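You operate a simulated robot arm through the tools that you are given. There is no shell and no other tool. Be economical: measure what you need, move in short steps, check, and stop when the job is done.

The job below is to be done with a simulated two-armed robot. You get a single attempt, and the scene is never put back.

Task
Wipe up the spill on the bare side of the blue-marked table with the blue cloth and put it back.

Only the result counts: the job must be done as asked and must still hold three seconds after the hand-in. Knocking over, shifting, dropping, spilling or breaking anything else fails it. Flat cloth is picked up by pressing the open fingertips on it (5 to 10 N) and closing them slowly along it; thin cloth reads only 2 to 8 mm in the jaws.

Robot
Two 7-joint arms with two-finger parallel grippers on one trunk, on a base that drives. Base frame: it is fixed to the floor where the robot stands at the start and does not move with it; the origin is under the middle of the robot, x ahead of it, y to its left, z up. Lengths are in mm, angles in degrees, forces in N, time in s.
The left shoulder is at the start at [20, 113, 1097], the right one opposite. With the tool pointing down near the work surface each hand reaches from about 220 to 600 mm from the robot's upright axis, wherever it stands, measured 20 degrees to its own side. Payload 1.57 kg a hand.
Tool frame (each hand has its own): the origin (TCP) lies between the finger pads and is the grasp point; the fingertips stand 30 mm ahead of it; z points along the fingers, y is the line along which they close. The gripper opens to 80 mm. The fingers are 17 mm wide and 12 mm thick; the gripper's body (40 by 82 mm) begins 80 mm behind the TCP.
Orientation is that of the tool frame in the base frame, as a unit quaternion [w, x, y, z]. With the fingers straight down and closing along the base's y, the tool's x points along the base's -x, its y along +y and its z along -z.

Tools
- The arms move only by the tool nudge_tool. It takes "left_targets", "right_targets" or both (then of equal length, played together; a hand with none holds still); each is a list of rows, each a list of 7 numbers: the turn, a rotation vector about the base's x, y, z in units of 4 degrees (1.0 is 4 degrees), then the shift along the base's x, y, z in units of 40 mm (1.0 is 40 mm), then the finger opening in mm, from 0 to 80. In form: [[rx, ry, rz, dx, dy, dz, jaw], ...]. A call has 1 to 8 rows; each row shifts and turns the commanded pose from where the row before left it. A call with a number of a shift or a turn outside -1 to 1 is refused whole. Rows are played at 5 a second. More than 50 mm and 8.6 degrees between two rows, or a gripper value outside its range, and nothing of the call is played. A pose out of reach is approached as far as the arm can. The call stops where the force on the tool passes 40 N (or 10 N more than at its start, if that is more) or the arm is blocked; 0.2 s more then pass. Each finger travels about 45 mm/s and halts on what it meets, pressing with about 24 N; the grip force reading is that of the motor and also rises with nothing between the fingers. The clock runs only during rows and for 0.2 s after the last one: add rows that do not move to give the fingers time. It gives the time, the measured TCP pose, the force on the tool (base axes), the opening and the grip force at its end, in the units of the frame above (readings bear some noise), with the torque about the TCP (base axes, N m) and any sound that the robot's microphone picked up.
- Cameras (640 x 400 px; columns grow to the right, rows downward): "scene" is now at [98.5, -25.5, 1223.9]; the picture's right is [-0.26, -0.96, 0.00], its down [-0.52, 0.14, -0.84] and it looks along [0.81, -0.22, -0.54] (base axes); focal length 286 px, centre (320, 200). "left" rides on the left gripper at [72, 7, -122] in its tool frame; the picture's right is [-0.09, 1.00, 0.00], its down [-0.84, -0.08, -0.54] and it looks along [-0.54, -0.05, 0.84] (tool axes); focal length 238 px, centre (320, 200). "right" rides on the right gripper at [72, -7, -122] in its tool frame; the picture's right is [0.09, 1.00, 0.00], its down [-0.84, 0.08, -0.54] and it looks along [-0.54, 0.05, 0.84] (tool axes); focal length 238 px, centre (320, 200).
- snapshot(camera): a new picture of that camera. The clock stands still meanwhile.
- slide_trunk(by): slides the trunk up (or, below 0, down) by that many mm; the arms and the scene camera ride with it, the base frame stays. It gives what a move gives, with no picture.
- roll_base(legs): drives the robot by 1 to 6 legs, each [ahead, left, turn to the left] in mm, mm and degrees, along the robot's own axes; the way and the turn of a leg run together, so that a leg with both is an arc; at most 1500 mm and 180 degrees a leg. The arms and the cameras ride along, it lands a little off, and it stops where it bumps. It gives what a move gives.
- pan_tilt(pan, tilt): turns the head with the scene camera to pan (to the left, within 80 degrees either way) and tilt (down, from -29 to 69), counted from straight ahead of the robot. It gives what a move gives.
- point_at(camera, pixels): for up to 12 pixels [column, row] of the newest picture of that camera ("zoom" is the newest enlarged one), the place [x, y, z] in the base frame of the surface seen there, good to about 2 mm. The clock stands still meanwhile.
- zoom(camera, box): a new picture of the part [left, top, right, bottom] of that camera's present view, enlarged. The clock stands still meanwhile.
- finish_job(): hands the job in; it is judged then, once.

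Keep the steps short. Do not move on a guess: measure, check each grasp and each placing, and mend mistakes. In all there are 80 turns and 62 pictures (those below and enlarged ones count). Leave the grippers open and the arms clear of the work at the hand-in unless told otherwise, and finish with a single line.

The tools are called after "Call:" as a command line: name --argument value ..., lists and objects as JSON in quotes. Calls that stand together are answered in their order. nudge_tool: Moves the arms, as the interface text tells. Its arguments: {"type":"object","properties":{"left_targets":{"type":"array"},"right_targets":{"type":"array"}},"required":[]} The other tools are called the same way: slide_trunk (by) slides the trunk up or down; roll_base (legs) drives the base; pan_tilt (pan, tilt) turns the head that bears the scene camera; snapshot (camera) takes a picture; point_at (camera, pixels) gives the place of the surface under pixels of a picture; zoom (camera, box) takes an enlarged picture of a part of a camera's view; finish_job () hands the job in.

At the start:

```text
clock: 0.0
left_tcp_pos: [462.4, 21.3, 1055.3]
left_tcp_rot: [0.0, -0.001, 1.0, -0.001]
left_ft_force: [0.8, -0.7, 0.0]
left_wrist_torque: [-0.02, 0.0, 0.0]
left_finger_gap: 79.9
left_gripper_force: 0.1
right_tcp_pos: [282.8, -283.1, 998.0]
right_tcp_rot: [0.0, 0.0, 1.0, 0.0]
right_ft_force: [-0.2, -0.8, 0.3]
right_wrist_torque: [-0.02, -0.02, 0.02]
right_finger_gap: 79.8
right_gripper_force: 0.1
trunk travel left (down, up): [-150.0, 420.0]
robot x, y, heading: [-1.7, -0.7, 0.2]
head pan, tilt: [-15.2, 32.9]
```

scene: 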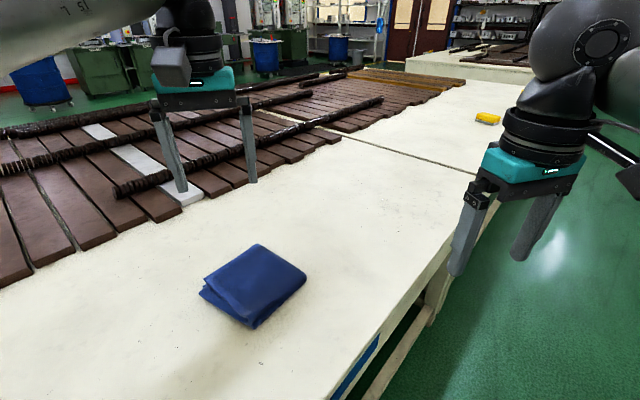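
right: 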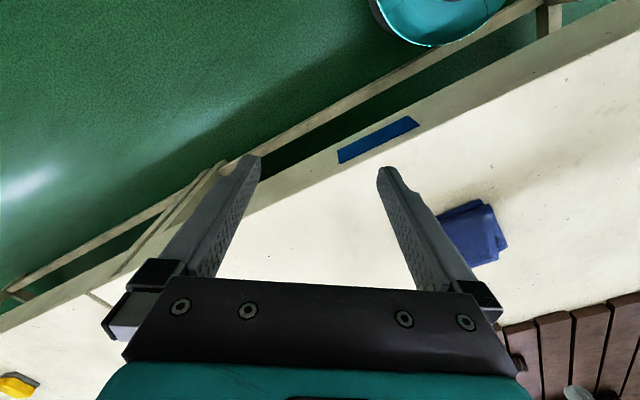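
left: 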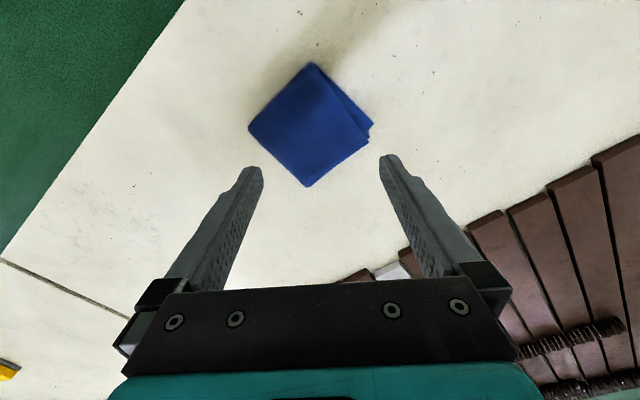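

I see the folded blue cloth near (255,285), and a blue mark on the table edge near (355,370). No spill is visible yet, so I'll measure the cloth and the table.

Call:
point_at --camera "scene" --pixels '[[255, 245], [306, 275], [252, 327], [200, 290], [255, 280], [355, 365], [435, 285], [180, 330], [410, 200], [340, 135], [487, 119], [100, 250]]'

Call:
zoom --camera "scene" --box '[150, 200, 400, 400]'

Call:
pan_tilt --pan 20 --tilt 50

Call:
snapshot --camera "scene"

```text
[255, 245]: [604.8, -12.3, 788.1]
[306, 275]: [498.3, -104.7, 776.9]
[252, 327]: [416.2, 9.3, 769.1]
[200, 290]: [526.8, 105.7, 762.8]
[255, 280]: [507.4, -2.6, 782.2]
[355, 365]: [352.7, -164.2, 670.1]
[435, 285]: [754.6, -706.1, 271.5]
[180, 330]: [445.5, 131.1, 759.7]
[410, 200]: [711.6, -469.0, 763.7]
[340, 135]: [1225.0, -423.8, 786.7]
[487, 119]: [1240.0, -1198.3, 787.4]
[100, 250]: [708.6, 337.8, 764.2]
```

```text
2.00 times, centred on (275, 300) of scene
```

zoom: 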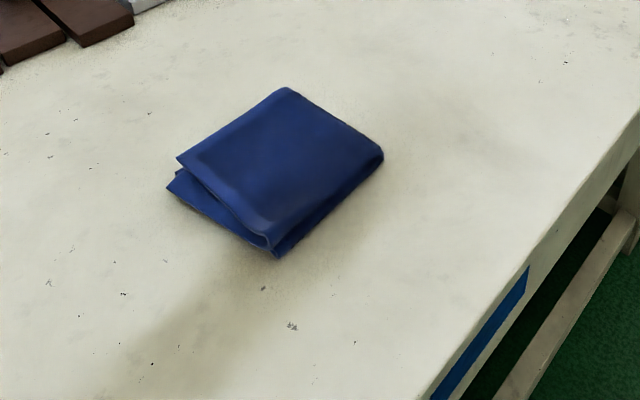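

```text
clock: 1.0
left_tcp_pos: [461.6, 21.7, 1054.9]
left_tcp_rot: [0.0, -0.001, 1.0, 0.0]
left_ft_force: [0.9, 0.0, -0.1]
left_wrist_torque: [-0.02, -0.03, 0.02]
left_finger_gap: 80.0
left_gripper_force: 0.0
right_tcp_pos: [283.6, -283.4, 998.9]
right_tcp_rot: [0.001, 0.0, 1.0, 0.0]
right_ft_force: [0.5, 0.9, -0.1]
right_wrist_torque: [0.02, -0.03, 0.01]
right_finger_gap: 79.8
right_gripper_force: 0.0
trunk travel left (down, up): [-150.0, 420.0]
robot x, y, heading: [0.8, -1.4, -0.0]
head pan, tilt: [20.0, 50.0]
```

```text
57 pictures are left
```

scene: 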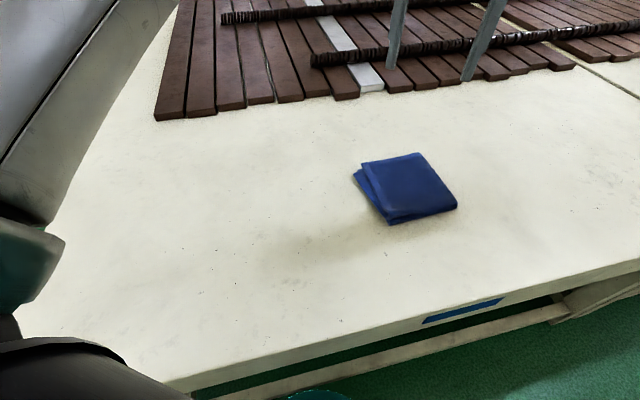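

I see a faint dark area near (290,250) that could be a spill or a shadow. I'll enlarge it and look at both ends of the table.

Call:
zoom --camera "scene" --box '[180, 130, 420, 330]'

Call:
zoom --camera "scene" --box '[400, 80, 640, 280]'

Call:
pan_tilt --pan 60 --tilt 45

Call:
snapshot --camera "scene"

Call:
pan_tilt --pan -40 --tilt 40

Call:
snapshot --camera "scene"

```text
2.00 times, centred on (300, 230) of scene
```

zoom: 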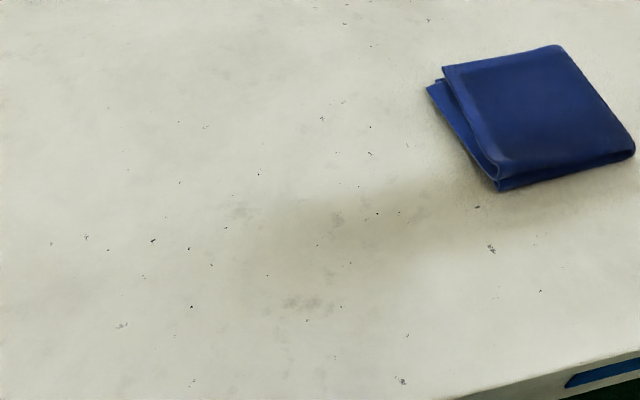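

```text
2.00 times, centred on (520, 180) of scene
```

zoom: 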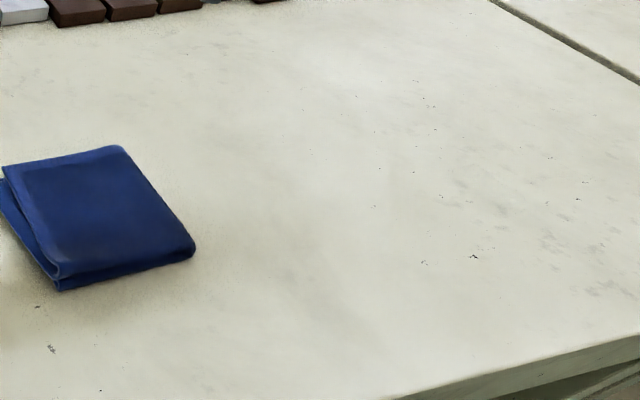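

```text
clock: 2.1
left_tcp_pos: [462.5, 21.3, 1054.3]
left_tcp_rot: [0.0, 0.0, 1.0, -0.001]
left_ft_force: [-0.2, -0.6, -0.1]
left_wrist_torque: [0.01, 0.01, 0.01]
left_finger_gap: 80.3
left_gripper_force: 0.1
right_tcp_pos: [282.5, -284.2, 999.0]
right_tcp_rot: [-0.001, 0.0, 1.0, 0.0]
right_ft_force: [-0.4, 0.5, 0.4]
right_wrist_torque: [0.0, 0.04, 0.0]
right_finger_gap: 80.2
right_gripper_force: 0.1
trunk travel left (down, up): [-150.0, 420.0]
robot x, y, heading: [1.3, 2.2, 0.2]
head pan, tilt: [60.0, 45.0]
```

```text
54 pictures are left
```

scene: 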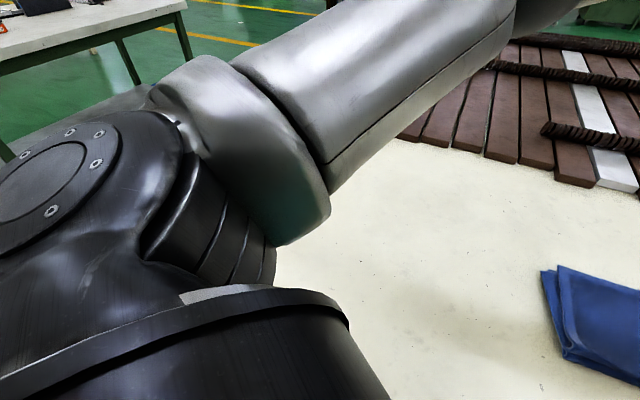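

```text
clock: 3.8
left_tcp_pos: [463.0, 21.0, 1055.3]
left_tcp_rot: [0.0, -0.001, 1.0, 0.0]
left_ft_force: [0.1, 0.0, 0.1]
left_wrist_torque: [0.0, 0.03, -0.02]
left_finger_gap: 80.2
left_gripper_force: 0.1
right_tcp_pos: [283.3, -283.4, 998.0]
right_tcp_rot: [0.0, -0.001, 1.0, 0.0]
right_ft_force: [0.1, 0.4, 0.0]
right_wrist_torque: [-0.02, 0.03, 0.01]
right_finger_gap: 79.9
right_gripper_force: 0.1
trunk travel left (down, up): [-150.0, 420.0]
robot x, y, heading: [-2.2, -1.5, -0.0]
head pan, tilt: [-40.0, 40.0]
```

```text
53 pictures are left
```

scene: 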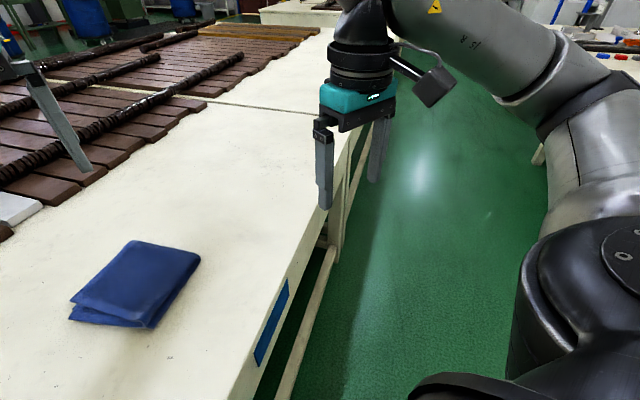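

The bare strip continues left under the left arm, where I can't see. I'll move the left hand back and to the left, up high, so its camera can look there.

Call:
nudge_tool --left_targets '[[0, 0, 0, -0.5, 1, 0, 80], [0, 0, 0, -0.5, 1, 0, 80], [0, 0, 0, -0.5, 1, 0, 80], [0, 0, 0, -0.5, 1, 0, 80], [0, 0, 0, -0.5, 1, 0, 80], [0, 0, 0, 0, 1, 0, 80]]'

Call:
snapshot --camera "left"

Call:
pan_tilt --pan 25 --tilt 60

Call:
snapshot --camera "scene"

```text
clock: 5.2
left_tcp_pos: [363.1, 261.1, 1052.7]
left_tcp_rot: [0.0, 0.0, 1.0, 0.0]
left_ft_force: [0.2, -0.1, -0.4]
left_wrist_torque: [-0.02, 0.0, 0.03]
left_finger_gap: 79.8
left_gripper_force: 0.0
right_tcp_pos: [281.9, -283.3, 999.2]
right_tcp_rot: [-0.001, 0.0, 1.0, 0.0]
right_ft_force: [-0.2, -0.3, 0.1]
right_wrist_torque: [-0.03, -0.03, 0.01]
right_finger_gap: 80.1
right_gripper_force: 0.1
trunk travel left (down, up): [-150.0, 420.0]
robot x, y, heading: [0.2, -0.4, 0.2]
head pan, tilt: [-40.0, 40.0]
```

```text
52 pictures are left
```

left: 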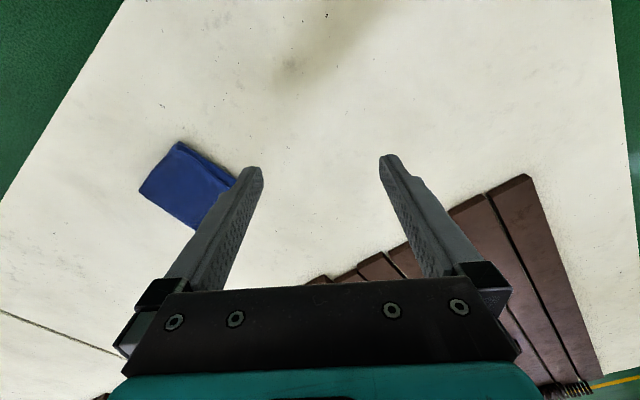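

```text
clock: 6.6
left_tcp_pos: [363.9, 261.8, 1053.1]
left_tcp_rot: [-0.001, -0.001, 1.0, 0.0]
left_ft_force: [-0.7, -0.2, -0.1]
left_wrist_torque: [-0.01, 0.01, 0.04]
left_finger_gap: 79.5
left_gripper_force: 0.0
right_tcp_pos: [283.0, -282.8, 999.0]
right_tcp_rot: [0.0, 0.001, 1.0, 0.0]
right_ft_force: [-0.1, -0.2, 0.2]
right_wrist_torque: [0.01, -0.03, -0.04]
right_finger_gap: 80.0
right_gripper_force: 0.1
trunk travel left (down, up): [-150.0, 420.0]
robot x, y, heading: [-4.2, 0.3, -0.2]
head pan, tilt: [25.0, 60.0]
```

```text
51 pictures are left
```

scene: 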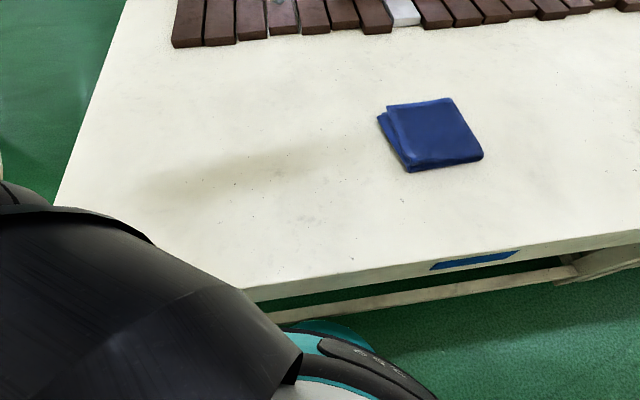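

The dark band moved with the arm, so it is the arm's shadow and not a spill. I'll scan the rest of the bare side in enlarged views.

Call:
pan_tilt --pan -5 --tilt 35

Call:
zoom --camera "scene" --box '[0, 0, 640, 400]'

Call:
pan_tilt --pan -30 --tilt 22

Call:
zoom --camera "scene" --box '[0, 80, 320, 280]'

Call:
zoom --camera "scene" --box '[240, 40, 480, 190]'

```text
clock: 7.5
left_tcp_pos: [364.1, 260.8, 1054.5]
left_tcp_rot: [0.0, -0.001, 1.0, 0.0]
left_ft_force: [-0.4, -0.3, -0.1]
left_wrist_torque: [0.02, 0.0, 0.01]
left_finger_gap: 79.6
left_gripper_force: 0.1
right_tcp_pos: [283.8, -283.3, 998.1]
right_tcp_rot: [0.0, 0.0, 1.0, 0.0]
right_ft_force: [0.0, 0.5, 0.6]
right_wrist_torque: [0.01, -0.01, 0.0]
right_finger_gap: 79.8
right_gripper_force: 0.0
trunk travel left (down, up): [-150.0, 420.0]
robot x, y, heading: [-2.6, 2.0, -0.1]
head pan, tilt: [-5.0, 35.0]
```

```text
1.00 times, centred on (320, 200) of scene (not enlarged: the box is as wide or as high as the picture)
```

zoom: 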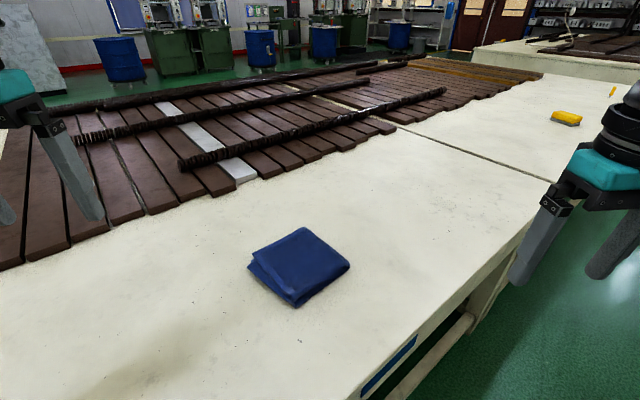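

```text
clock: 8.4
left_tcp_pos: [364.5, 261.2, 1054.1]
left_tcp_rot: [0.0, -0.001, 1.0, 0.0]
left_ft_force: [0.0, 0.9, 0.5]
left_wrist_torque: [0.0, 0.03, 0.01]
left_finger_gap: 80.0
left_gripper_force: 0.0
right_tcp_pos: [283.5, -282.7, 998.2]
right_tcp_rot: [-0.001, 0.0, 1.0, 0.0]
right_ft_force: [-0.2, 0.8, -0.3]
right_wrist_torque: [-0.02, 0.02, -0.03]
right_finger_gap: 79.8
right_gripper_force: 0.0
trunk travel left (down, up): [-150.0, 420.0]
robot x, y, heading: [0.4, -1.7, -0.4]
head pan, tilt: [-30.0, 22.0]
```

```text
2.00 times, centred on (160, 180) of scene
```

zoom: 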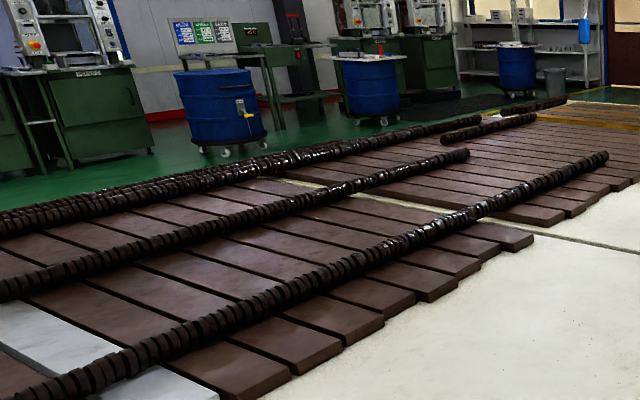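

```text
2.67 times, centred on (360, 115) of scene
```

zoom: 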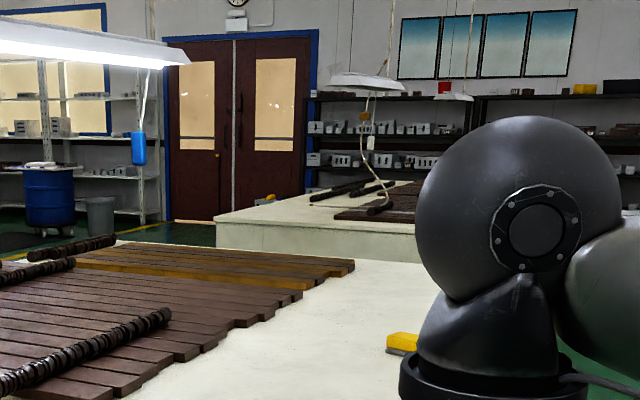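

No spill is visible on this section. I'll look far right and far left for other marked tables.

Call:
pan_tilt --pan -80 --tilt 20

Call:
snapshot --camera "scene"

Call:
pan_tilt --pan 80 --tilt 15

Call:
snapshot --camera "scene"

```text
clock: 9.6
left_tcp_pos: [364.1, 260.5, 1054.6]
left_tcp_rot: [0.0, -0.002, 1.0, 0.0]
left_ft_force: [0.0, -0.3, 0.5]
left_wrist_torque: [-0.01, -0.03, -0.02]
left_finger_gap: 80.1
left_gripper_force: 0.1
right_tcp_pos: [283.6, -283.8, 998.4]
right_tcp_rot: [0.0, 0.0, 1.0, 0.0]
right_ft_force: [-1.3, 0.5, 0.9]
right_wrist_torque: [-0.02, 0.0, -0.03]
right_finger_gap: 80.0
right_gripper_force: 0.2
trunk travel left (down, up): [-150.0, 420.0]
robot x, y, heading: [0.6, -1.9, 0.1]
head pan, tilt: [-80.0, 20.0]
```

```text
47 pictures are left
```

scene: 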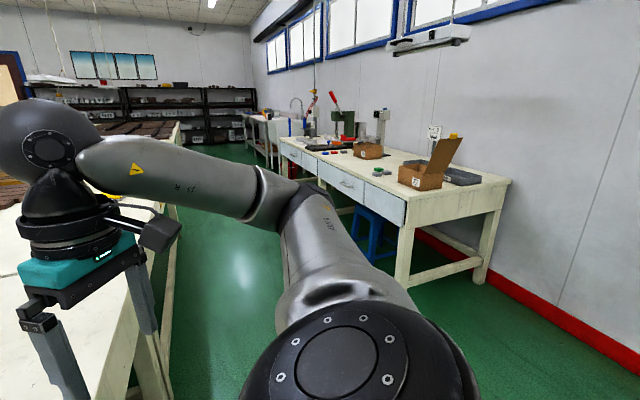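

```text
clock: 12.1
left_tcp_pos: [364.2, 261.1, 1054.1]
left_tcp_rot: [0.001, -0.001, 1.0, 0.0]
left_ft_force: [-0.1, -0.4, 0.5]
left_wrist_torque: [0.01, 0.0, 0.01]
left_finger_gap: 80.3
left_gripper_force: 0.0
right_tcp_pos: [284.3, -283.0, 998.4]
right_tcp_rot: [0.001, 0.0, 1.0, 0.0]
right_ft_force: [-0.9, -0.2, -0.1]
right_wrist_torque: [-0.02, 0.02, -0.05]
right_finger_gap: 80.2
right_gripper_force: 0.1
trunk travel left (down, up): [-150.0, 420.0]
robot x, y, heading: [0.6, 0.5, 0.2]
head pan, tilt: [80.0, 15.0]
```

```text
46 pictures are left
```

scene: 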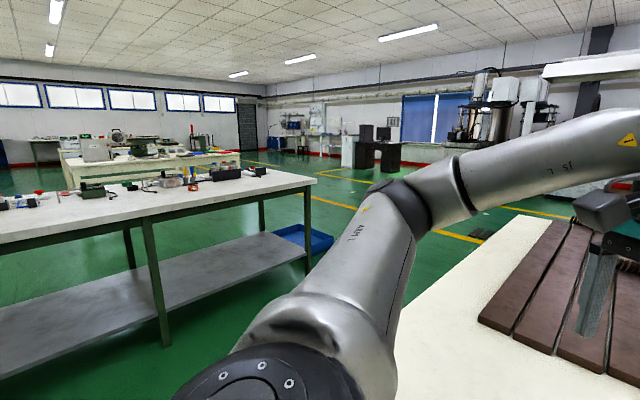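

The other benches carry no blue mark I can see, so this is the right table, but I haven't seen all of its near-left part. I'll back off a little for a wider view.

Call:
roll_base --legs '[[-300, 0, 0]]'

Call:
pan_tilt --pan 20 --tilt 42

Call:
snapshot --camera "scene"

Call:
snapshot --camera "left"

```text
clock: 14.1
left_tcp_pos: [67.2, 261.4, 1054.2]
left_tcp_rot: [0.0, -0.003, 1.0, 0.0]
left_ft_force: [0.4, 0.1, -0.4]
left_wrist_torque: [-0.01, -0.01, -0.01]
left_finger_gap: 79.9
left_gripper_force: 0.1
right_tcp_pos: [-11.5, -282.7, 998.9]
right_tcp_rot: [0.0, -0.002, 1.0, 0.0]
right_ft_force: [0.0, 0.0, -0.1]
right_wrist_torque: [-0.02, -0.02, 0.02]
right_finger_gap: 80.3
right_gripper_force: 0.0
trunk travel left (down, up): [-150.0, 420.0]
robot x, y, heading: [-293.4, 1.5, 0.4]
head pan, tilt: [80.0, 15.0]
```

```text
clock: 15.4
left_tcp_pos: [67.8, 262.2, 1054.3]
left_tcp_rot: [-0.001, -0.003, 1.0, 0.0]
left_ft_force: [0.1, 0.5, -0.4]
left_wrist_torque: [0.02, -0.04, 0.01]
left_finger_gap: 80.4
left_gripper_force: 0.0
right_tcp_pos: [-12.1, -282.3, 998.3]
right_tcp_rot: [0.0, -0.002, 1.0, 0.0]
right_ft_force: [-0.4, 0.5, 0.6]
right_wrist_torque: [-0.01, 0.02, -0.03]
right_finger_gap: 80.0
right_gripper_force: 0.0
trunk travel left (down, up): [-150.0, 420.0]
robot x, y, heading: [-293.5, 1.0, 0.3]
head pan, tilt: [20.0, 42.0]
```

```text
45 pictures are left
```

scene: 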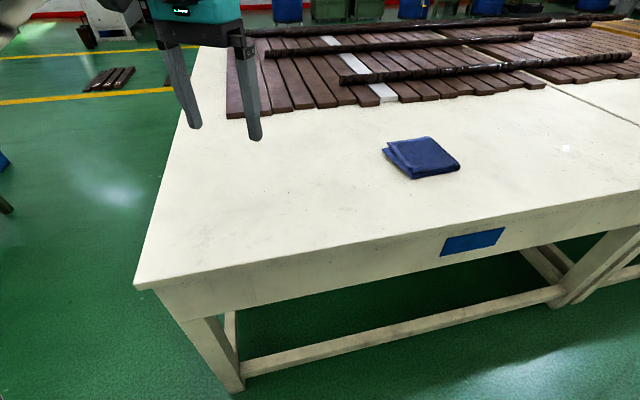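

```text
44 pictures are left
```

left: 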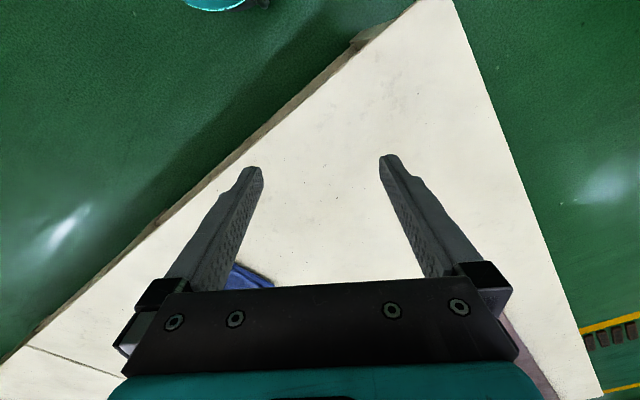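

The shadow is gone and the left half is clean. There is a glint at (566,148) to the right of the cloth that looks like a clear wet patch, so I'll enlarge and locate it.

Call:
zoom --camera "scene" --box '[480, 90, 640, 190]'

Call:
point_at --camera "scene" --pixels '[[566, 148], [530, 160], [600, 150], [136, 287], [640, 125], [640, 190], [424, 158], [460, 166], [408, 178], [383, 150], [430, 137], [500, 150]]'

```text
4.00 times, centred on (560, 140) of scene
```

zoom: 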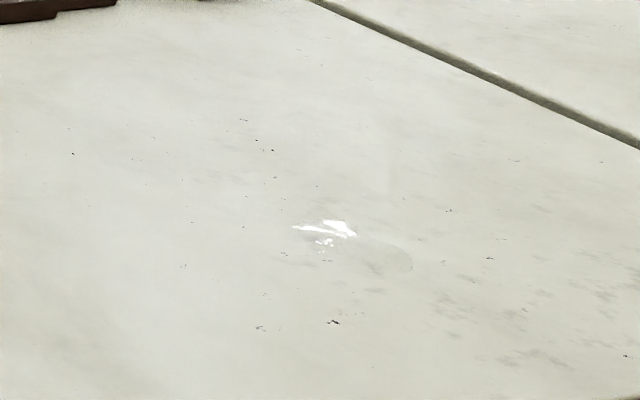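

```text
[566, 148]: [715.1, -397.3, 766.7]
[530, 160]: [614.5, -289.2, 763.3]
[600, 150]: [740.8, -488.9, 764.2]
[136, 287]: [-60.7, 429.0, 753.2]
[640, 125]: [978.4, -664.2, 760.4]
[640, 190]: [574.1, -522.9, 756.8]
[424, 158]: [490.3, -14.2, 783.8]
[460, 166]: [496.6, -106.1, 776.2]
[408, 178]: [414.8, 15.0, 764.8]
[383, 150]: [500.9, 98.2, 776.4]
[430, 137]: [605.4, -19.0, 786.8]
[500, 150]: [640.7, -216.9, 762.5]
```

It is a clear puddle, spanning roughly (275,215) to (412,285) in the enlarged picture. I'll enlarge further and measure its outline.

Call:
zoom --camera "scene" --box '[540, 135, 596, 170]'

Call:
point_at --camera "zoom" --pixels '[[40, 200], [320, 150], [600, 200], [320, 320], [100, 100], [500, 100]]'

```text
11.43 times, centred on (568, 152) of scene
```

zoom: 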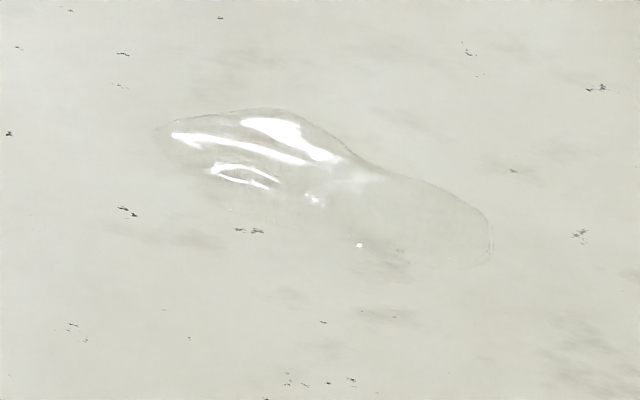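

```text
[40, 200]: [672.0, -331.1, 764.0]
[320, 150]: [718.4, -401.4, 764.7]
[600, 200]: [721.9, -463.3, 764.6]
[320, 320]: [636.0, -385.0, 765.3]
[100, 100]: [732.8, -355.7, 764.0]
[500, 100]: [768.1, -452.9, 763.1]
```

The puddle sits around (705,-400), about 90 by 80 mm. The table edge runs along [0.55,-0.83]. I'll drive to face the table with the cloth ahead-left and the spill ahead-right, both within the right hand's reach.

Call:
roll_base --legs '[[0, -365, 0], [485, 0, 0], [0, 0, 33.5]]'

Call:
pan_tilt --pan -20 --tilt 50

Call:
snapshot --camera "scene"

Call:
snapshot --camera "right"

```text
clock: 21.9
left_tcp_pos: [346.8, 59.0, 1053.8]
left_tcp_rot: [0.0, -0.297, 0.955, 0.0]
left_ft_force: [0.9, -0.4, 0.5]
left_wrist_torque: [-0.03, 0.02, 0.02]
left_finger_gap: 80.2
left_gripper_force: 0.0
right_tcp_pos: [587.2, -434.7, 998.7]
right_tcp_rot: [0.0, -0.295, 0.955, 0.0]
right_ft_force: [-0.6, -0.3, -0.3]
right_wrist_torque: [-0.02, 0.01, -0.02]
right_finger_gap: 79.8
right_gripper_force: 0.0
trunk travel left (down, up): [-150.0, 420.0]
robot x, y, heading: [193.6, -364.1, 34.3]
head pan, tilt: [20.0, 42.0]
```

```text
clock: 22.9
left_tcp_pos: [346.0, 58.6, 1053.8]
left_tcp_rot: [0.0, -0.296, 0.955, 0.0]
left_ft_force: [-0.8, -0.1, -0.1]
left_wrist_torque: [-0.02, -0.02, -0.02]
left_finger_gap: 79.8
left_gripper_force: 0.0
right_tcp_pos: [585.4, -437.2, 999.0]
right_tcp_rot: [-0.001, -0.296, 0.955, 0.0]
right_ft_force: [-0.7, 1.3, 0.7]
right_wrist_torque: [-0.01, -0.01, -0.02]
right_finger_gap: 80.3
right_gripper_force: 0.1
trunk travel left (down, up): [-150.0, 420.0]
robot x, y, heading: [192.5, -364.1, 34.5]
head pan, tilt: [-20.0, 50.0]
```

```text
41 pictures are left
```

scene: 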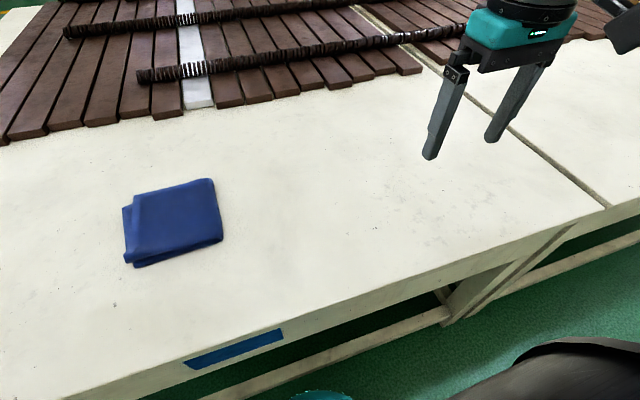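

```text
40 pictures are left
```

right: 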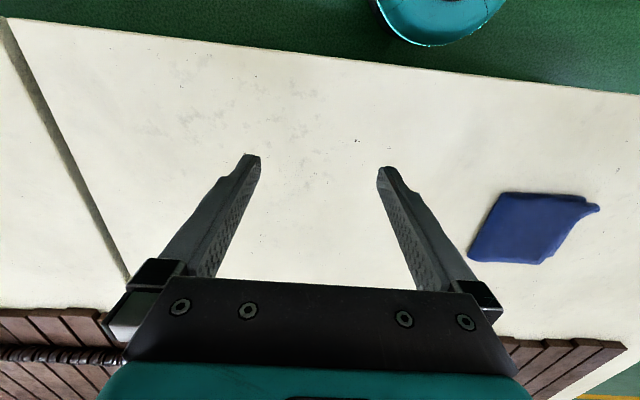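

Cloth and spill region are both within reach now. I'll find the puddle from this side and re-measure the cloth.

Call:
zoom --camera "scene" --box '[300, 130, 460, 250]'

Call:
point_at --camera "zoom" --pixels '[[100, 200], [320, 200], [540, 200], [320, 300], [500, 300], [320, 100]]'

Call:
zoom --camera "scene" --box '[100, 160, 260, 280]'

Call:
point_at --camera "zoom" --pixels '[[125, 170], [440, 80], [482, 310], [140, 400], [110, 190], [100, 380], [300, 240], [200, 240], [400, 240], [300, 150], [300, 330], [550, 200]]'

Call:
zoom --camera "right" --box '[230, 60, 420, 200]'

```text
3.33 times, centred on (380, 190) of scene
```

zoom: 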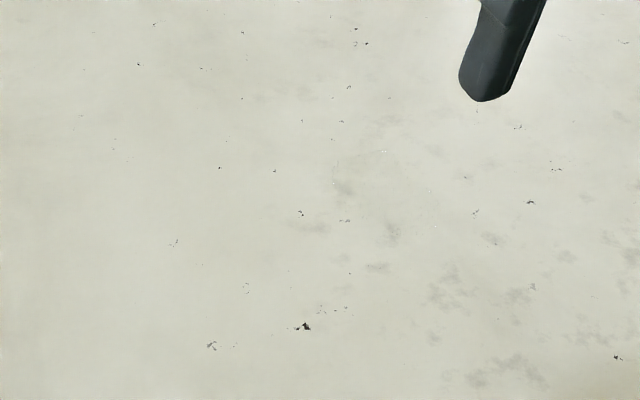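

```text
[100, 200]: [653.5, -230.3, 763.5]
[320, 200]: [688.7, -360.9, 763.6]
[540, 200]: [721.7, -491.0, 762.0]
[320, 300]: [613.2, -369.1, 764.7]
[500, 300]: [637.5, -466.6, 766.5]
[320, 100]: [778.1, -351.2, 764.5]
```

```text
3.33 times, centred on (180, 220) of scene
```

zoom: 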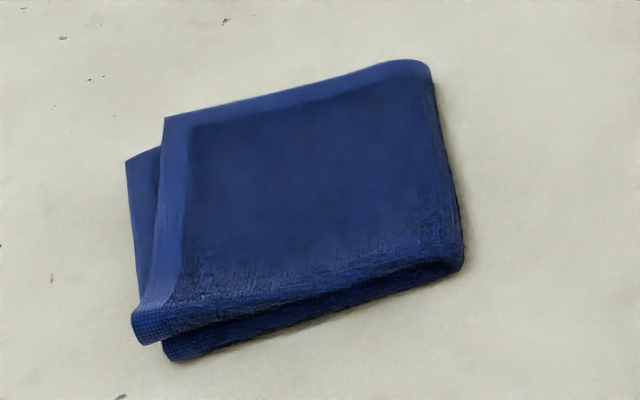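

```text
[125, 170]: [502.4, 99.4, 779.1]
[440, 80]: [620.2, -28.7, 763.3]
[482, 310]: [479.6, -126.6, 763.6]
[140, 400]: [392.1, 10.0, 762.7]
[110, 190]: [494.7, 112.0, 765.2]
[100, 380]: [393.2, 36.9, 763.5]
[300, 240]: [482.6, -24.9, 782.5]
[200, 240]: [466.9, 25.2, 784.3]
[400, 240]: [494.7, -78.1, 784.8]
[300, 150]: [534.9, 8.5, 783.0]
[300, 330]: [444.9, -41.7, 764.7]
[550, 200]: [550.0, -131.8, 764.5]
```

```text
2.86 times, centred on (325, 130) of right
```

zoom: 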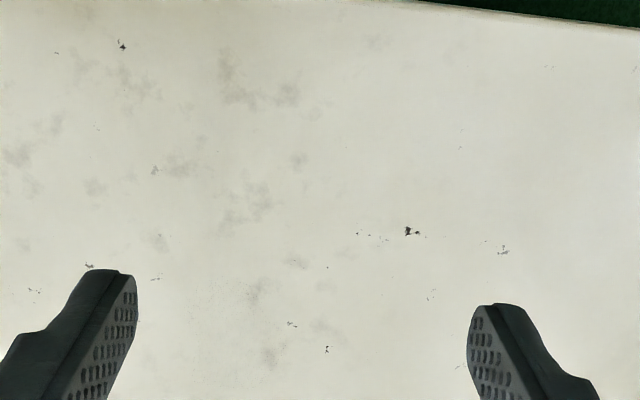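

The puddle spans about x 665 to 738 and y -365 to -432. The cloth is centred near (505,-3) with its top at z 783 over the table at 763. I'll move the left hand out of the way and bring the right hand towards the cloth, still high.

Call:
nudge_tool --left_targets '[[0, 0, 0, -0.77, 0.68, 0, 80], [0, 0, 0, -0.77, 0.68, 0, 80], [0, 0, 0, -0.77, 0.68, 0, 80], [0, 0, 0, -0.77, 0.68, 0, 80], [0, 0, 0, 0, 0, 0, 80], [0, 0, 0, 0, 0, 0, 80], [0, 0, 0, 0, 0, 0, 80], [0, 0, 0, 0, 0, 0, 80]]' --right_targets '[[0, 0, 0, 0, 0, 0, 80], [0, 0, 0, -0.2, 1, 0, 80], [0, 0, 0, -0.2, 1, 0, 80], [0, 0, 0, -0.2, 1, 0, 80], [0, 0, 0, -0.2, 1, 0, 80], [0, 0, 0, -0.2, 1, 0, 80], [0, 0, 0, -0.2, 1, 0, 80], [0, 0, 0, -0.2, 1, 0, 80]]'

Call:
nudge_tool --right_targets '[[0, 0, 0, -0.2, 1, 0, 70], [0, 0, 0, -0.2, 1, 0, 60], [0, 0, 0, -0.2, 1, -0.5, 60], [0, 0, 0, 0, 0.8, -1, 60], [0, 0, 0, 0, 0, -1, 60], [0, 0, 0, 0, 0, -0.5, 60]]'

Call:
snapshot --camera "right"

```text
clock: 24.7
left_tcp_pos: [224.1, 168.4, 1054.4]
left_tcp_rot: [0.0, -0.297, 0.955, 0.001]
left_ft_force: [-0.2, 0.6, -0.4]
left_wrist_torque: [0.02, -0.01, -0.02]
left_finger_gap: 80.1
left_gripper_force: 0.1
right_tcp_pos: [534.1, -154.2, 998.1]
right_tcp_rot: [0.0, -0.294, 0.956, 0.001]
right_ft_force: [-0.6, -1.1, 0.4]
right_wrist_torque: [-0.03, 0.0, 0.02]
right_finger_gap: 80.0
right_gripper_force: 0.0
trunk travel left (down, up): [-150.0, 420.0]
robot x, y, heading: [192.5, -363.9, 34.3]
head pan, tilt: [-20.0, 50.0]
```

```text
refused: row 4 steps farther than a row can; nothing moved
```

```text
36 pictures are left
```

right: 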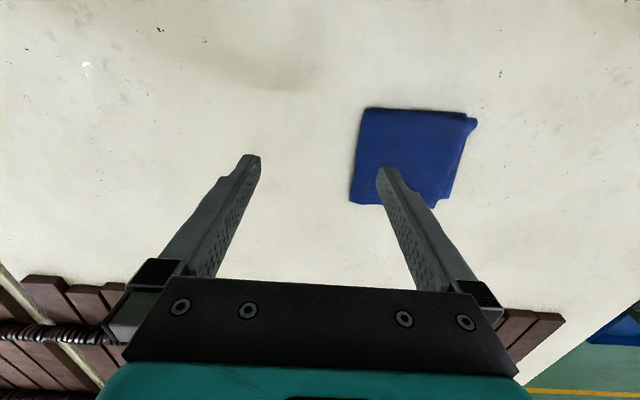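

The combined step was too long, so that call was refused. I'll use smaller steps. The glint at (87,65) in this picture gives me another look at the spill.

Call:
point_at --camera "right" --pixels '[[87, 65], [366, 108], [475, 120], [435, 206], [352, 202], [412, 155]]'

Call:
zoom --camera "right" --box '[40, 30, 136, 90]'

Call:
point_at --camera "zoom" --pixels '[[200, 200], [400, 200], [300, 300], [300, 100]]'

Call:
nudge_tool --right_targets '[[0, 0, 0, -0.18, 0.95, 0, 70], [0, 0, 0, -0.18, 0.95, 0, 60], [0, 0, 0, -0.18, 0.95, 0, 60], [0, 0, 0, -0.18, 0.92, -0.5, 60], [0, 0, 0, 0, 0, -1, 60], [0, 0, 0, 0, 0, -1, 60], [0, 0, 0, 0, 0, -0.75, 60]]'

Call:
snapshot --camera "right"

```text
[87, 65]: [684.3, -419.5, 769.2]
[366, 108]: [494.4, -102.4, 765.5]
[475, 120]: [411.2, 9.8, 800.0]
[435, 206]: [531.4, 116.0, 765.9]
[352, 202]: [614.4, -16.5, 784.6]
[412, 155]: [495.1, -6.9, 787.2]
```

```text
6.67 times, centred on (88, 60) of right
```

zoom: 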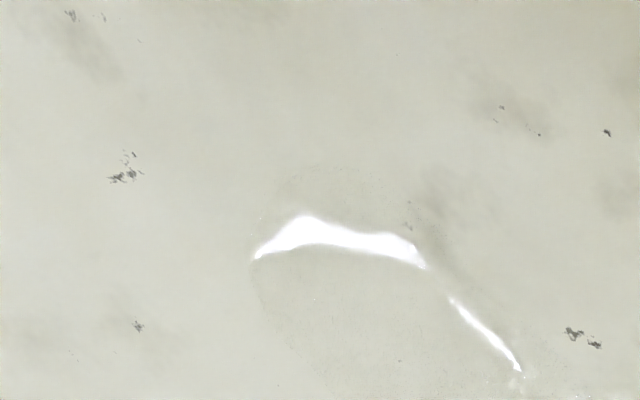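

```text
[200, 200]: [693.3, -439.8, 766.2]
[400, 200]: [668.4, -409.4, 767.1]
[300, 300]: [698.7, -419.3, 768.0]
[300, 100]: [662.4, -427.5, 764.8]
```

```text
clock: 26.3
left_tcp_pos: [222.2, 168.5, 1055.0]
left_tcp_rot: [0.0, -0.297, 0.955, 0.0]
left_ft_force: [-0.5, 0.9, 0.2]
left_wrist_torque: [-0.04, -0.02, 0.03]
left_finger_gap: 79.9
left_gripper_force: 0.1
right_tcp_pos: [503.1, -4.5, 871.5]
right_tcp_rot: [-0.001, -0.296, 0.955, 0.0]
right_ft_force: [-0.3, 0.3, 0.2]
right_wrist_torque: [-0.03, 0.02, 0.05]
right_finger_gap: 60.2
right_gripper_force: 0.1
trunk travel left (down, up): [-150.0, 420.0]
robot x, y, heading: [191.0, -361.8, 34.3]
head pan, tilt: [-20.0, 50.0]
```

```text
34 pictures are left
```

right: 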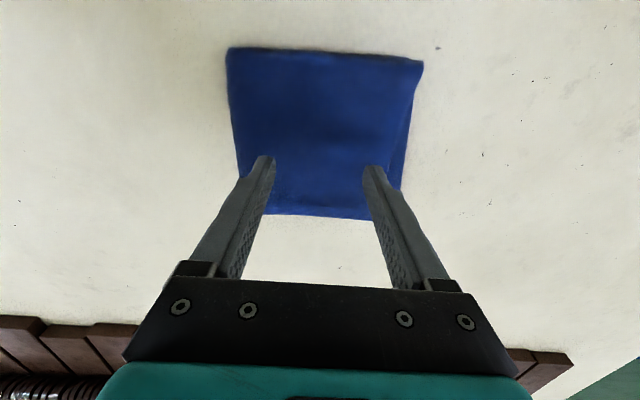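

The fingers straddle the middle of the cloth with the tips at z 841, and the cloth's top is at 783. I'll descend until the force reads about 7 N.

Call:
nudge_tool --right_targets '[[0, 0, 0, 0, 0, -1, 60], [0, 0, 0, 0, 0, -0.25, 60], [0, 0, 0, 0, 0, -0.15, 60], [0, 0, 0, 0, 0, 0, 60]]'

```text
clock: 27.3
left_tcp_pos: [223.2, 167.8, 1056.0]
left_tcp_rot: [0.0, -0.296, 0.955, -0.001]
left_ft_force: [-0.1, -0.7, 0.4]
left_wrist_torque: [-0.01, 0.01, -0.02]
left_finger_gap: 80.0
left_gripper_force: 0.2
right_tcp_pos: [501.8, -3.4, 813.9]
right_tcp_rot: [0.0, -0.296, 0.955, 0.0]
right_ft_force: [1.0, -0.2, 1.3]
right_wrist_torque: [-0.01, -0.02, 0.02]
right_finger_gap: 60.0
right_gripper_force: 0.1
trunk travel left (down, up): [-150.0, 420.0]
robot x, y, heading: [197.3, -365.1, 34.1]
head pan, tilt: [-20.0, 50.0]
```

Tips are at about 784 and barely touching (1.3 N). I'll keep lowering in small steps.

Call:
nudge_tool --right_targets '[[0, 0, 0, 0, 0, -0.1, 60], [0, 0, 0, 0, 0, 0, 60]]'

Call:
nudge_tool --right_targets '[[0, 0, 0, 0, 0, -0.1, 60], [0, 0, 0, 0, 0, 0, 60]]'

```text
clock: 27.9
left_tcp_pos: [222.6, 167.5, 1055.2]
left_tcp_rot: [0.001, -0.296, 0.955, 0.0]
left_ft_force: [-0.1, -0.1, -0.9]
left_wrist_torque: [0.01, -0.01, 0.03]
left_finger_gap: 80.0
left_gripper_force: 0.1
right_tcp_pos: [501.5, -3.8, 810.6]
right_tcp_rot: [0.0, -0.295, 0.956, -0.001]
right_ft_force: [0.2, 0.8, 2.7]
right_wrist_torque: [0.01, 0.0, -0.02]
right_finger_gap: 59.4
right_gripper_force: 0.1
trunk travel left (down, up): [-150.0, 420.0]
robot x, y, heading: [193.7, -363.4, 34.6]
head pan, tilt: [-20.0, 50.0]
```

```text
clock: 28.5
left_tcp_pos: [223.7, 167.4, 1056.0]
left_tcp_rot: [0.002, -0.297, 0.955, 0.001]
left_ft_force: [0.4, 0.2, 1.2]
left_wrist_torque: [0.02, 0.0, -0.02]
left_finger_gap: 80.0
left_gripper_force: 0.1
right_tcp_pos: [501.4, -5.1, 806.7]
right_tcp_rot: [0.001, -0.296, 0.955, 0.001]
right_ft_force: [0.9, 0.2, 12.2]
right_wrist_torque: [0.01, -0.03, 0.02]
right_finger_gap: 59.1
right_gripper_force: 0.0
trunk travel left (down, up): [-150.0, 420.0]
robot x, y, heading: [194.7, -362.0, 34.5]
head pan, tilt: [-20.0, 50.0]
```

12 N is a little high, so I'll ease up 2 mm and then close slowly.

Call:
nudge_tool --right_targets '[[0, 0, 0, 0, 0, -0.0, 60], [0, 0, 0, 0, 0, 0.04, 58], [0, 0, 0, 0, 0, 0, 54], [0, 0, 0, 0, 0, 0, 50], [0, 0, 0, 0, 0, 0, 46], [0, 0, 0, 0, 0, 0, 42], [0, 0, 0, 0, 0, 0, 38]]'

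Call:
snapshot --camera "right"

```text
clock: 30.1
left_tcp_pos: [222.4, 168.3, 1055.5]
left_tcp_rot: [0.001, -0.297, 0.955, 0.0]
left_ft_force: [-0.4, 0.5, 0.4]
left_wrist_torque: [0.01, 0.0, 0.0]
left_finger_gap: 79.8
left_gripper_force: 0.1
right_tcp_pos: [501.4, -5.5, 806.9]
right_tcp_rot: [0.0, -0.295, 0.956, 0.0]
right_ft_force: [-0.9, 0.4, 10.7]
right_wrist_torque: [0.02, 0.04, 0.02]
right_finger_gap: 38.8
right_gripper_force: 0.4
trunk travel left (down, up): [-150.0, 420.0]
robot x, y, heading: [194.1, -361.9, 34.4]
head pan, tilt: [-20.0, 50.0]
```

```text
33 pictures are left
```

right: 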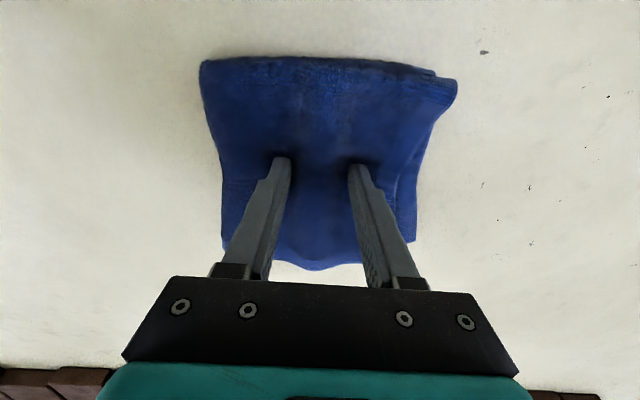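

The cloth is bunching between the fingers at about 10 N. I'll carry on closing slowly.

Call:
nudge_tool --right_targets '[[0, 0, 0, 0, 0, 0.02, 34], [0, 0, 0, 0, 0, 0, 30], [0, 0, 0, 0, 0, 0, 26], [0, 0, 0, 0, 0, 0, 22], [0, 0, 0, 0, 0, 0, 18], [0, 0, 0, 0, 0, 0, 14], [0, 0, 0, 0, 0, 0, 10], [0, 0, 0, 0, 0, 0, 6]]'

Call:
nudge_tool --right_targets '[[0, 0, 0, 0, 0, 0, 2], [0, 0, 0, 0, 0, 0, 0], [0, 0, 0, 0, 0, 0, 0]]'

Call:
snapshot --camera "right"

Call:
zoom --camera "scene" --box '[80, 130, 300, 290]'

```text
clock: 31.9
left_tcp_pos: [223.1, 167.4, 1055.1]
left_tcp_rot: [0.001, -0.297, 0.955, 0.001]
left_ft_force: [0.6, -0.3, 0.7]
left_wrist_torque: [0.02, 0.03, -0.02]
left_finger_gap: 80.3
left_gripper_force: 0.0
right_tcp_pos: [499.7, -6.0, 808.5]
right_tcp_rot: [0.0, -0.297, 0.955, 0.0]
right_ft_force: [0.0, 0.0, 8.6]
right_wrist_torque: [-0.01, -0.02, 0.02]
right_finger_gap: 15.6
right_gripper_force: 23.9
trunk travel left (down, up): [-150.0, 420.0]
robot x, y, heading: [194.3, -363.0, 34.7]
head pan, tilt: [-20.0, 50.0]
```

```text
clock: 32.7
left_tcp_pos: [222.5, 167.3, 1055.7]
left_tcp_rot: [0.0, -0.296, 0.955, 0.0]
left_ft_force: [-0.4, 0.1, 0.7]
left_wrist_torque: [0.0, -0.02, -0.01]
left_finger_gap: 79.8
left_gripper_force: 0.0
right_tcp_pos: [501.2, -4.6, 807.4]
right_tcp_rot: [0.0, -0.296, 0.955, 0.0]
right_ft_force: [-0.5, 0.3, 9.4]
right_wrist_torque: [0.02, 0.01, 0.01]
right_finger_gap: 15.3
right_gripper_force: 24.2
trunk travel left (down, up): [-150.0, 420.0]
robot x, y, heading: [194.0, -364.7, 34.4]
head pan, tilt: [-20.0, 50.0]
```

```text
32 pictures are left
```

right: 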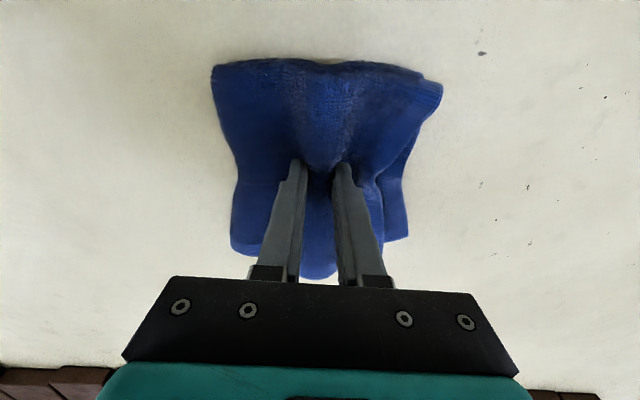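

```text
2.50 times, centred on (190, 210) of scene
```

zoom: 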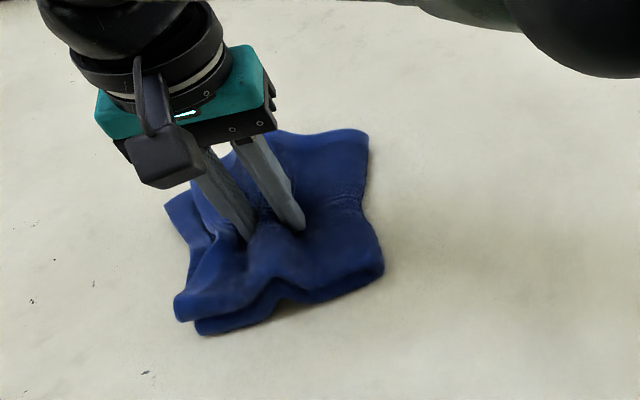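

The fingers hold a fold 15 mm thick at 24 N. I'll lift 30 mm and check that it stays whole.

Call:
nudge_tool --right_targets '[[0, 0, 0, 0, 0, 0.25, 0], [0, 0, 0, 0, 0, 0.5, 0], [0, 0, 0, 0, 0, 0.5, 0], [0, 0, 0, 0, 0, 0, 0]]'

Call:
zoom --camera "scene" --box '[80, 130, 300, 290]'

```text
clock: 33.7
left_tcp_pos: [222.6, 168.5, 1054.0]
left_tcp_rot: [0.0, -0.297, 0.955, 0.0]
left_ft_force: [0.0, 0.1, -0.5]
left_wrist_torque: [0.02, -0.04, -0.01]
left_finger_gap: 80.0
left_gripper_force: 0.1
right_tcp_pos: [501.7, -5.4, 856.4]
right_tcp_rot: [0.0, -0.296, 0.955, 0.0]
right_ft_force: [0.0, 0.3, -0.5]
right_wrist_torque: [0.0, -0.02, -0.02]
right_finger_gap: 15.0
right_gripper_force: 24.2
trunk travel left (down, up): [-150.0, 420.0]
robot x, y, heading: [191.1, -359.1, 34.5]
head pan, tilt: [-20.0, 50.0]
```

```text
2.50 times, centred on (190, 210) of scene
```

zoom: 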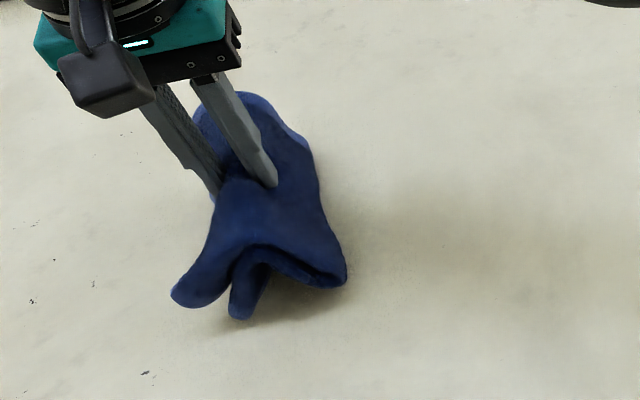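

Both layers came up together. I'll lift more and carry it over the puddle at (700,-398).

Call:
nudge_tool --right_targets '[[0, 0, 0, 0, 0, 0.9, 0], [0, 0, 0, 0.45, -0.89, 0, 0], [0, 0, 0, 0.45, -0.89, 0, 0], [0, 0, 0, 0.45, -0.89, 0, 0], [0, 0, 0, 0.45, -0.89, 0, 0], [0, 0, 0, 0.45, -0.89, 0, 0], [0, 0, 0, 0.45, -0.89, 0, 0], [0, 0, 0, 0.45, -0.89, 0, 0]]'

Call:
nudge_tool --right_targets '[[0, 0, 0, 0.45, -0.89, 0, 0], [0, 0, 0, 0.45, -0.89, 0, 0], [0, 0, 0, 0.45, -0.89, 0, 0], [0, 0, 0, 0.45, -0.89, 0, 0], [0, 0, 0, 0, 0, -0.5, 0]]'

Call:
snapshot --camera "scene"

```text
clock: 35.5
left_tcp_pos: [223.1, 167.6, 1055.4]
left_tcp_rot: [0.001, -0.296, 0.955, -0.001]
left_ft_force: [0.2, 0.1, -0.4]
left_wrist_torque: [0.0, 0.0, 0.02]
left_finger_gap: 79.8
left_gripper_force: 0.2
right_tcp_pos: [628.8, -254.1, 893.0]
right_tcp_rot: [0.0, -0.296, 0.955, 0.0]
right_ft_force: [-0.5, 0.3, -0.4]
right_wrist_torque: [0.01, -0.01, 0.03]
right_finger_gap: 14.9
right_gripper_force: 24.1
trunk travel left (down, up): [-150.0, 420.0]
robot x, y, heading: [195.3, -355.3, 34.3]
head pan, tilt: [-20.0, 50.0]
```

```text
clock: 36.7
left_tcp_pos: [222.9, 168.6, 1055.5]
left_tcp_rot: [0.0, -0.297, 0.955, 0.0]
left_ft_force: [0.7, -0.6, 1.1]
left_wrist_torque: [0.02, -0.01, 0.03]
left_finger_gap: 80.1
left_gripper_force: 0.1
right_tcp_pos: [699.0, -401.2, 871.5]
right_tcp_rot: [0.0, -0.296, 0.955, 0.0]
right_ft_force: [-1.0, 0.3, -0.3]
right_wrist_torque: [-0.01, -0.01, 0.0]
right_finger_gap: 14.8
right_gripper_force: 24.2
trunk travel left (down, up): [-150.0, 420.0]
robot x, y, heading: [195.1, -364.4, 34.6]
head pan, tilt: [-20.0, 50.0]
```

```text
29 pictures are left
```

scene: 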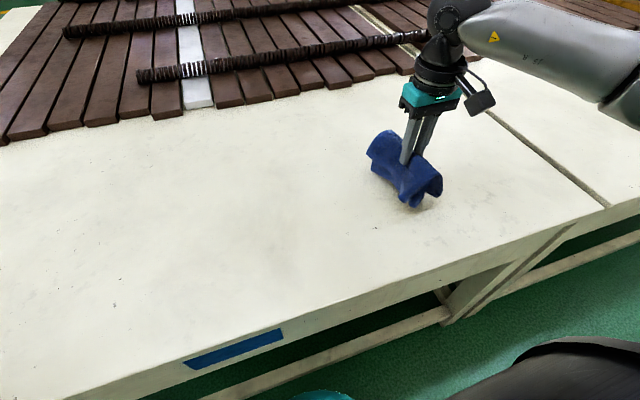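

Now I'm above the puddle with the cloth held. I'll lower onto it until it presses lightly.

Call:
nudge_tool --right_targets '[[0, 0, 0, 0, 0, -0.6, 0], [0, 0, 0, 0, 0, -0.4, 0], [0, 0, 0, 0, 0, -0.3, 0], [0, 0, 0, 0, 0, -0.15, 0], [0, 0, 0, 0, 0, 0, 0]]'

```text
clock: 37.9
left_tcp_pos: [223.0, 167.9, 1056.0]
left_tcp_rot: [0.0, -0.297, 0.955, -0.001]
left_ft_force: [0.2, 0.4, 0.0]
left_wrist_torque: [0.0, -0.02, -0.02]
left_finger_gap: 79.8
left_gripper_force: 0.0
right_tcp_pos: [699.8, -395.4, 815.5]
right_tcp_rot: [0.001, -0.296, 0.955, 0.001]
right_ft_force: [0.4, 0.0, 4.4]
right_wrist_torque: [-0.01, -0.03, 0.05]
right_finger_gap: 15.2
right_gripper_force: 24.2
trunk travel left (down, up): [-150.0, 420.0]
robot x, y, heading: [191.7, -363.8, 34.5]
head pan, tilt: [-20.0, 50.0]
```

4.4 N of contact. I'll press 2 mm more and wipe forward and back across the puddle.

Call:
nudge_tool --right_targets '[[0, 0, 0, 0, 0, -0.06, 0], [0, 0, 0, 0.46, 0.31, 0, 0], [0, 0, 0, 0.46, 0.31, 0, 0], [0, 0, 0, -0.46, -0.31, 0, 0], [0, 0, 0, -0.46, -0.31, 0, 0], [0, 0, 0, -0.46, -0.31, 0, 0], [0, 0, 0, -0.46, -0.31, 0, 0]]'

Call:
snapshot --camera "scene"

```text
clock: 39.5
left_tcp_pos: [223.1, 168.6, 1055.5]
left_tcp_rot: [-0.001, -0.296, 0.955, 0.0]
left_ft_force: [0.0, -0.8, 0.2]
left_wrist_torque: [0.02, -0.01, 0.01]
left_finger_gap: 80.0
left_gripper_force: 0.1
right_tcp_pos: [663.3, -424.2, 813.4]
right_tcp_rot: [0.001, -0.296, 0.955, 0.001]
right_ft_force: [2.5, 0.4, 5.6]
right_wrist_torque: [0.03, -0.08, 0.03]
right_finger_gap: 15.0
right_gripper_force: 24.2
trunk travel left (down, up): [-150.0, 420.0]
robot x, y, heading: [191.0, -362.9, 34.5]
head pan, tilt: [-20.0, 50.0]
```

```text
28 pictures are left
```

scene: 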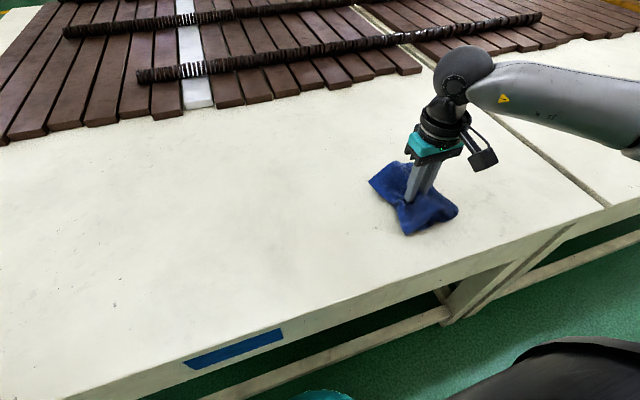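

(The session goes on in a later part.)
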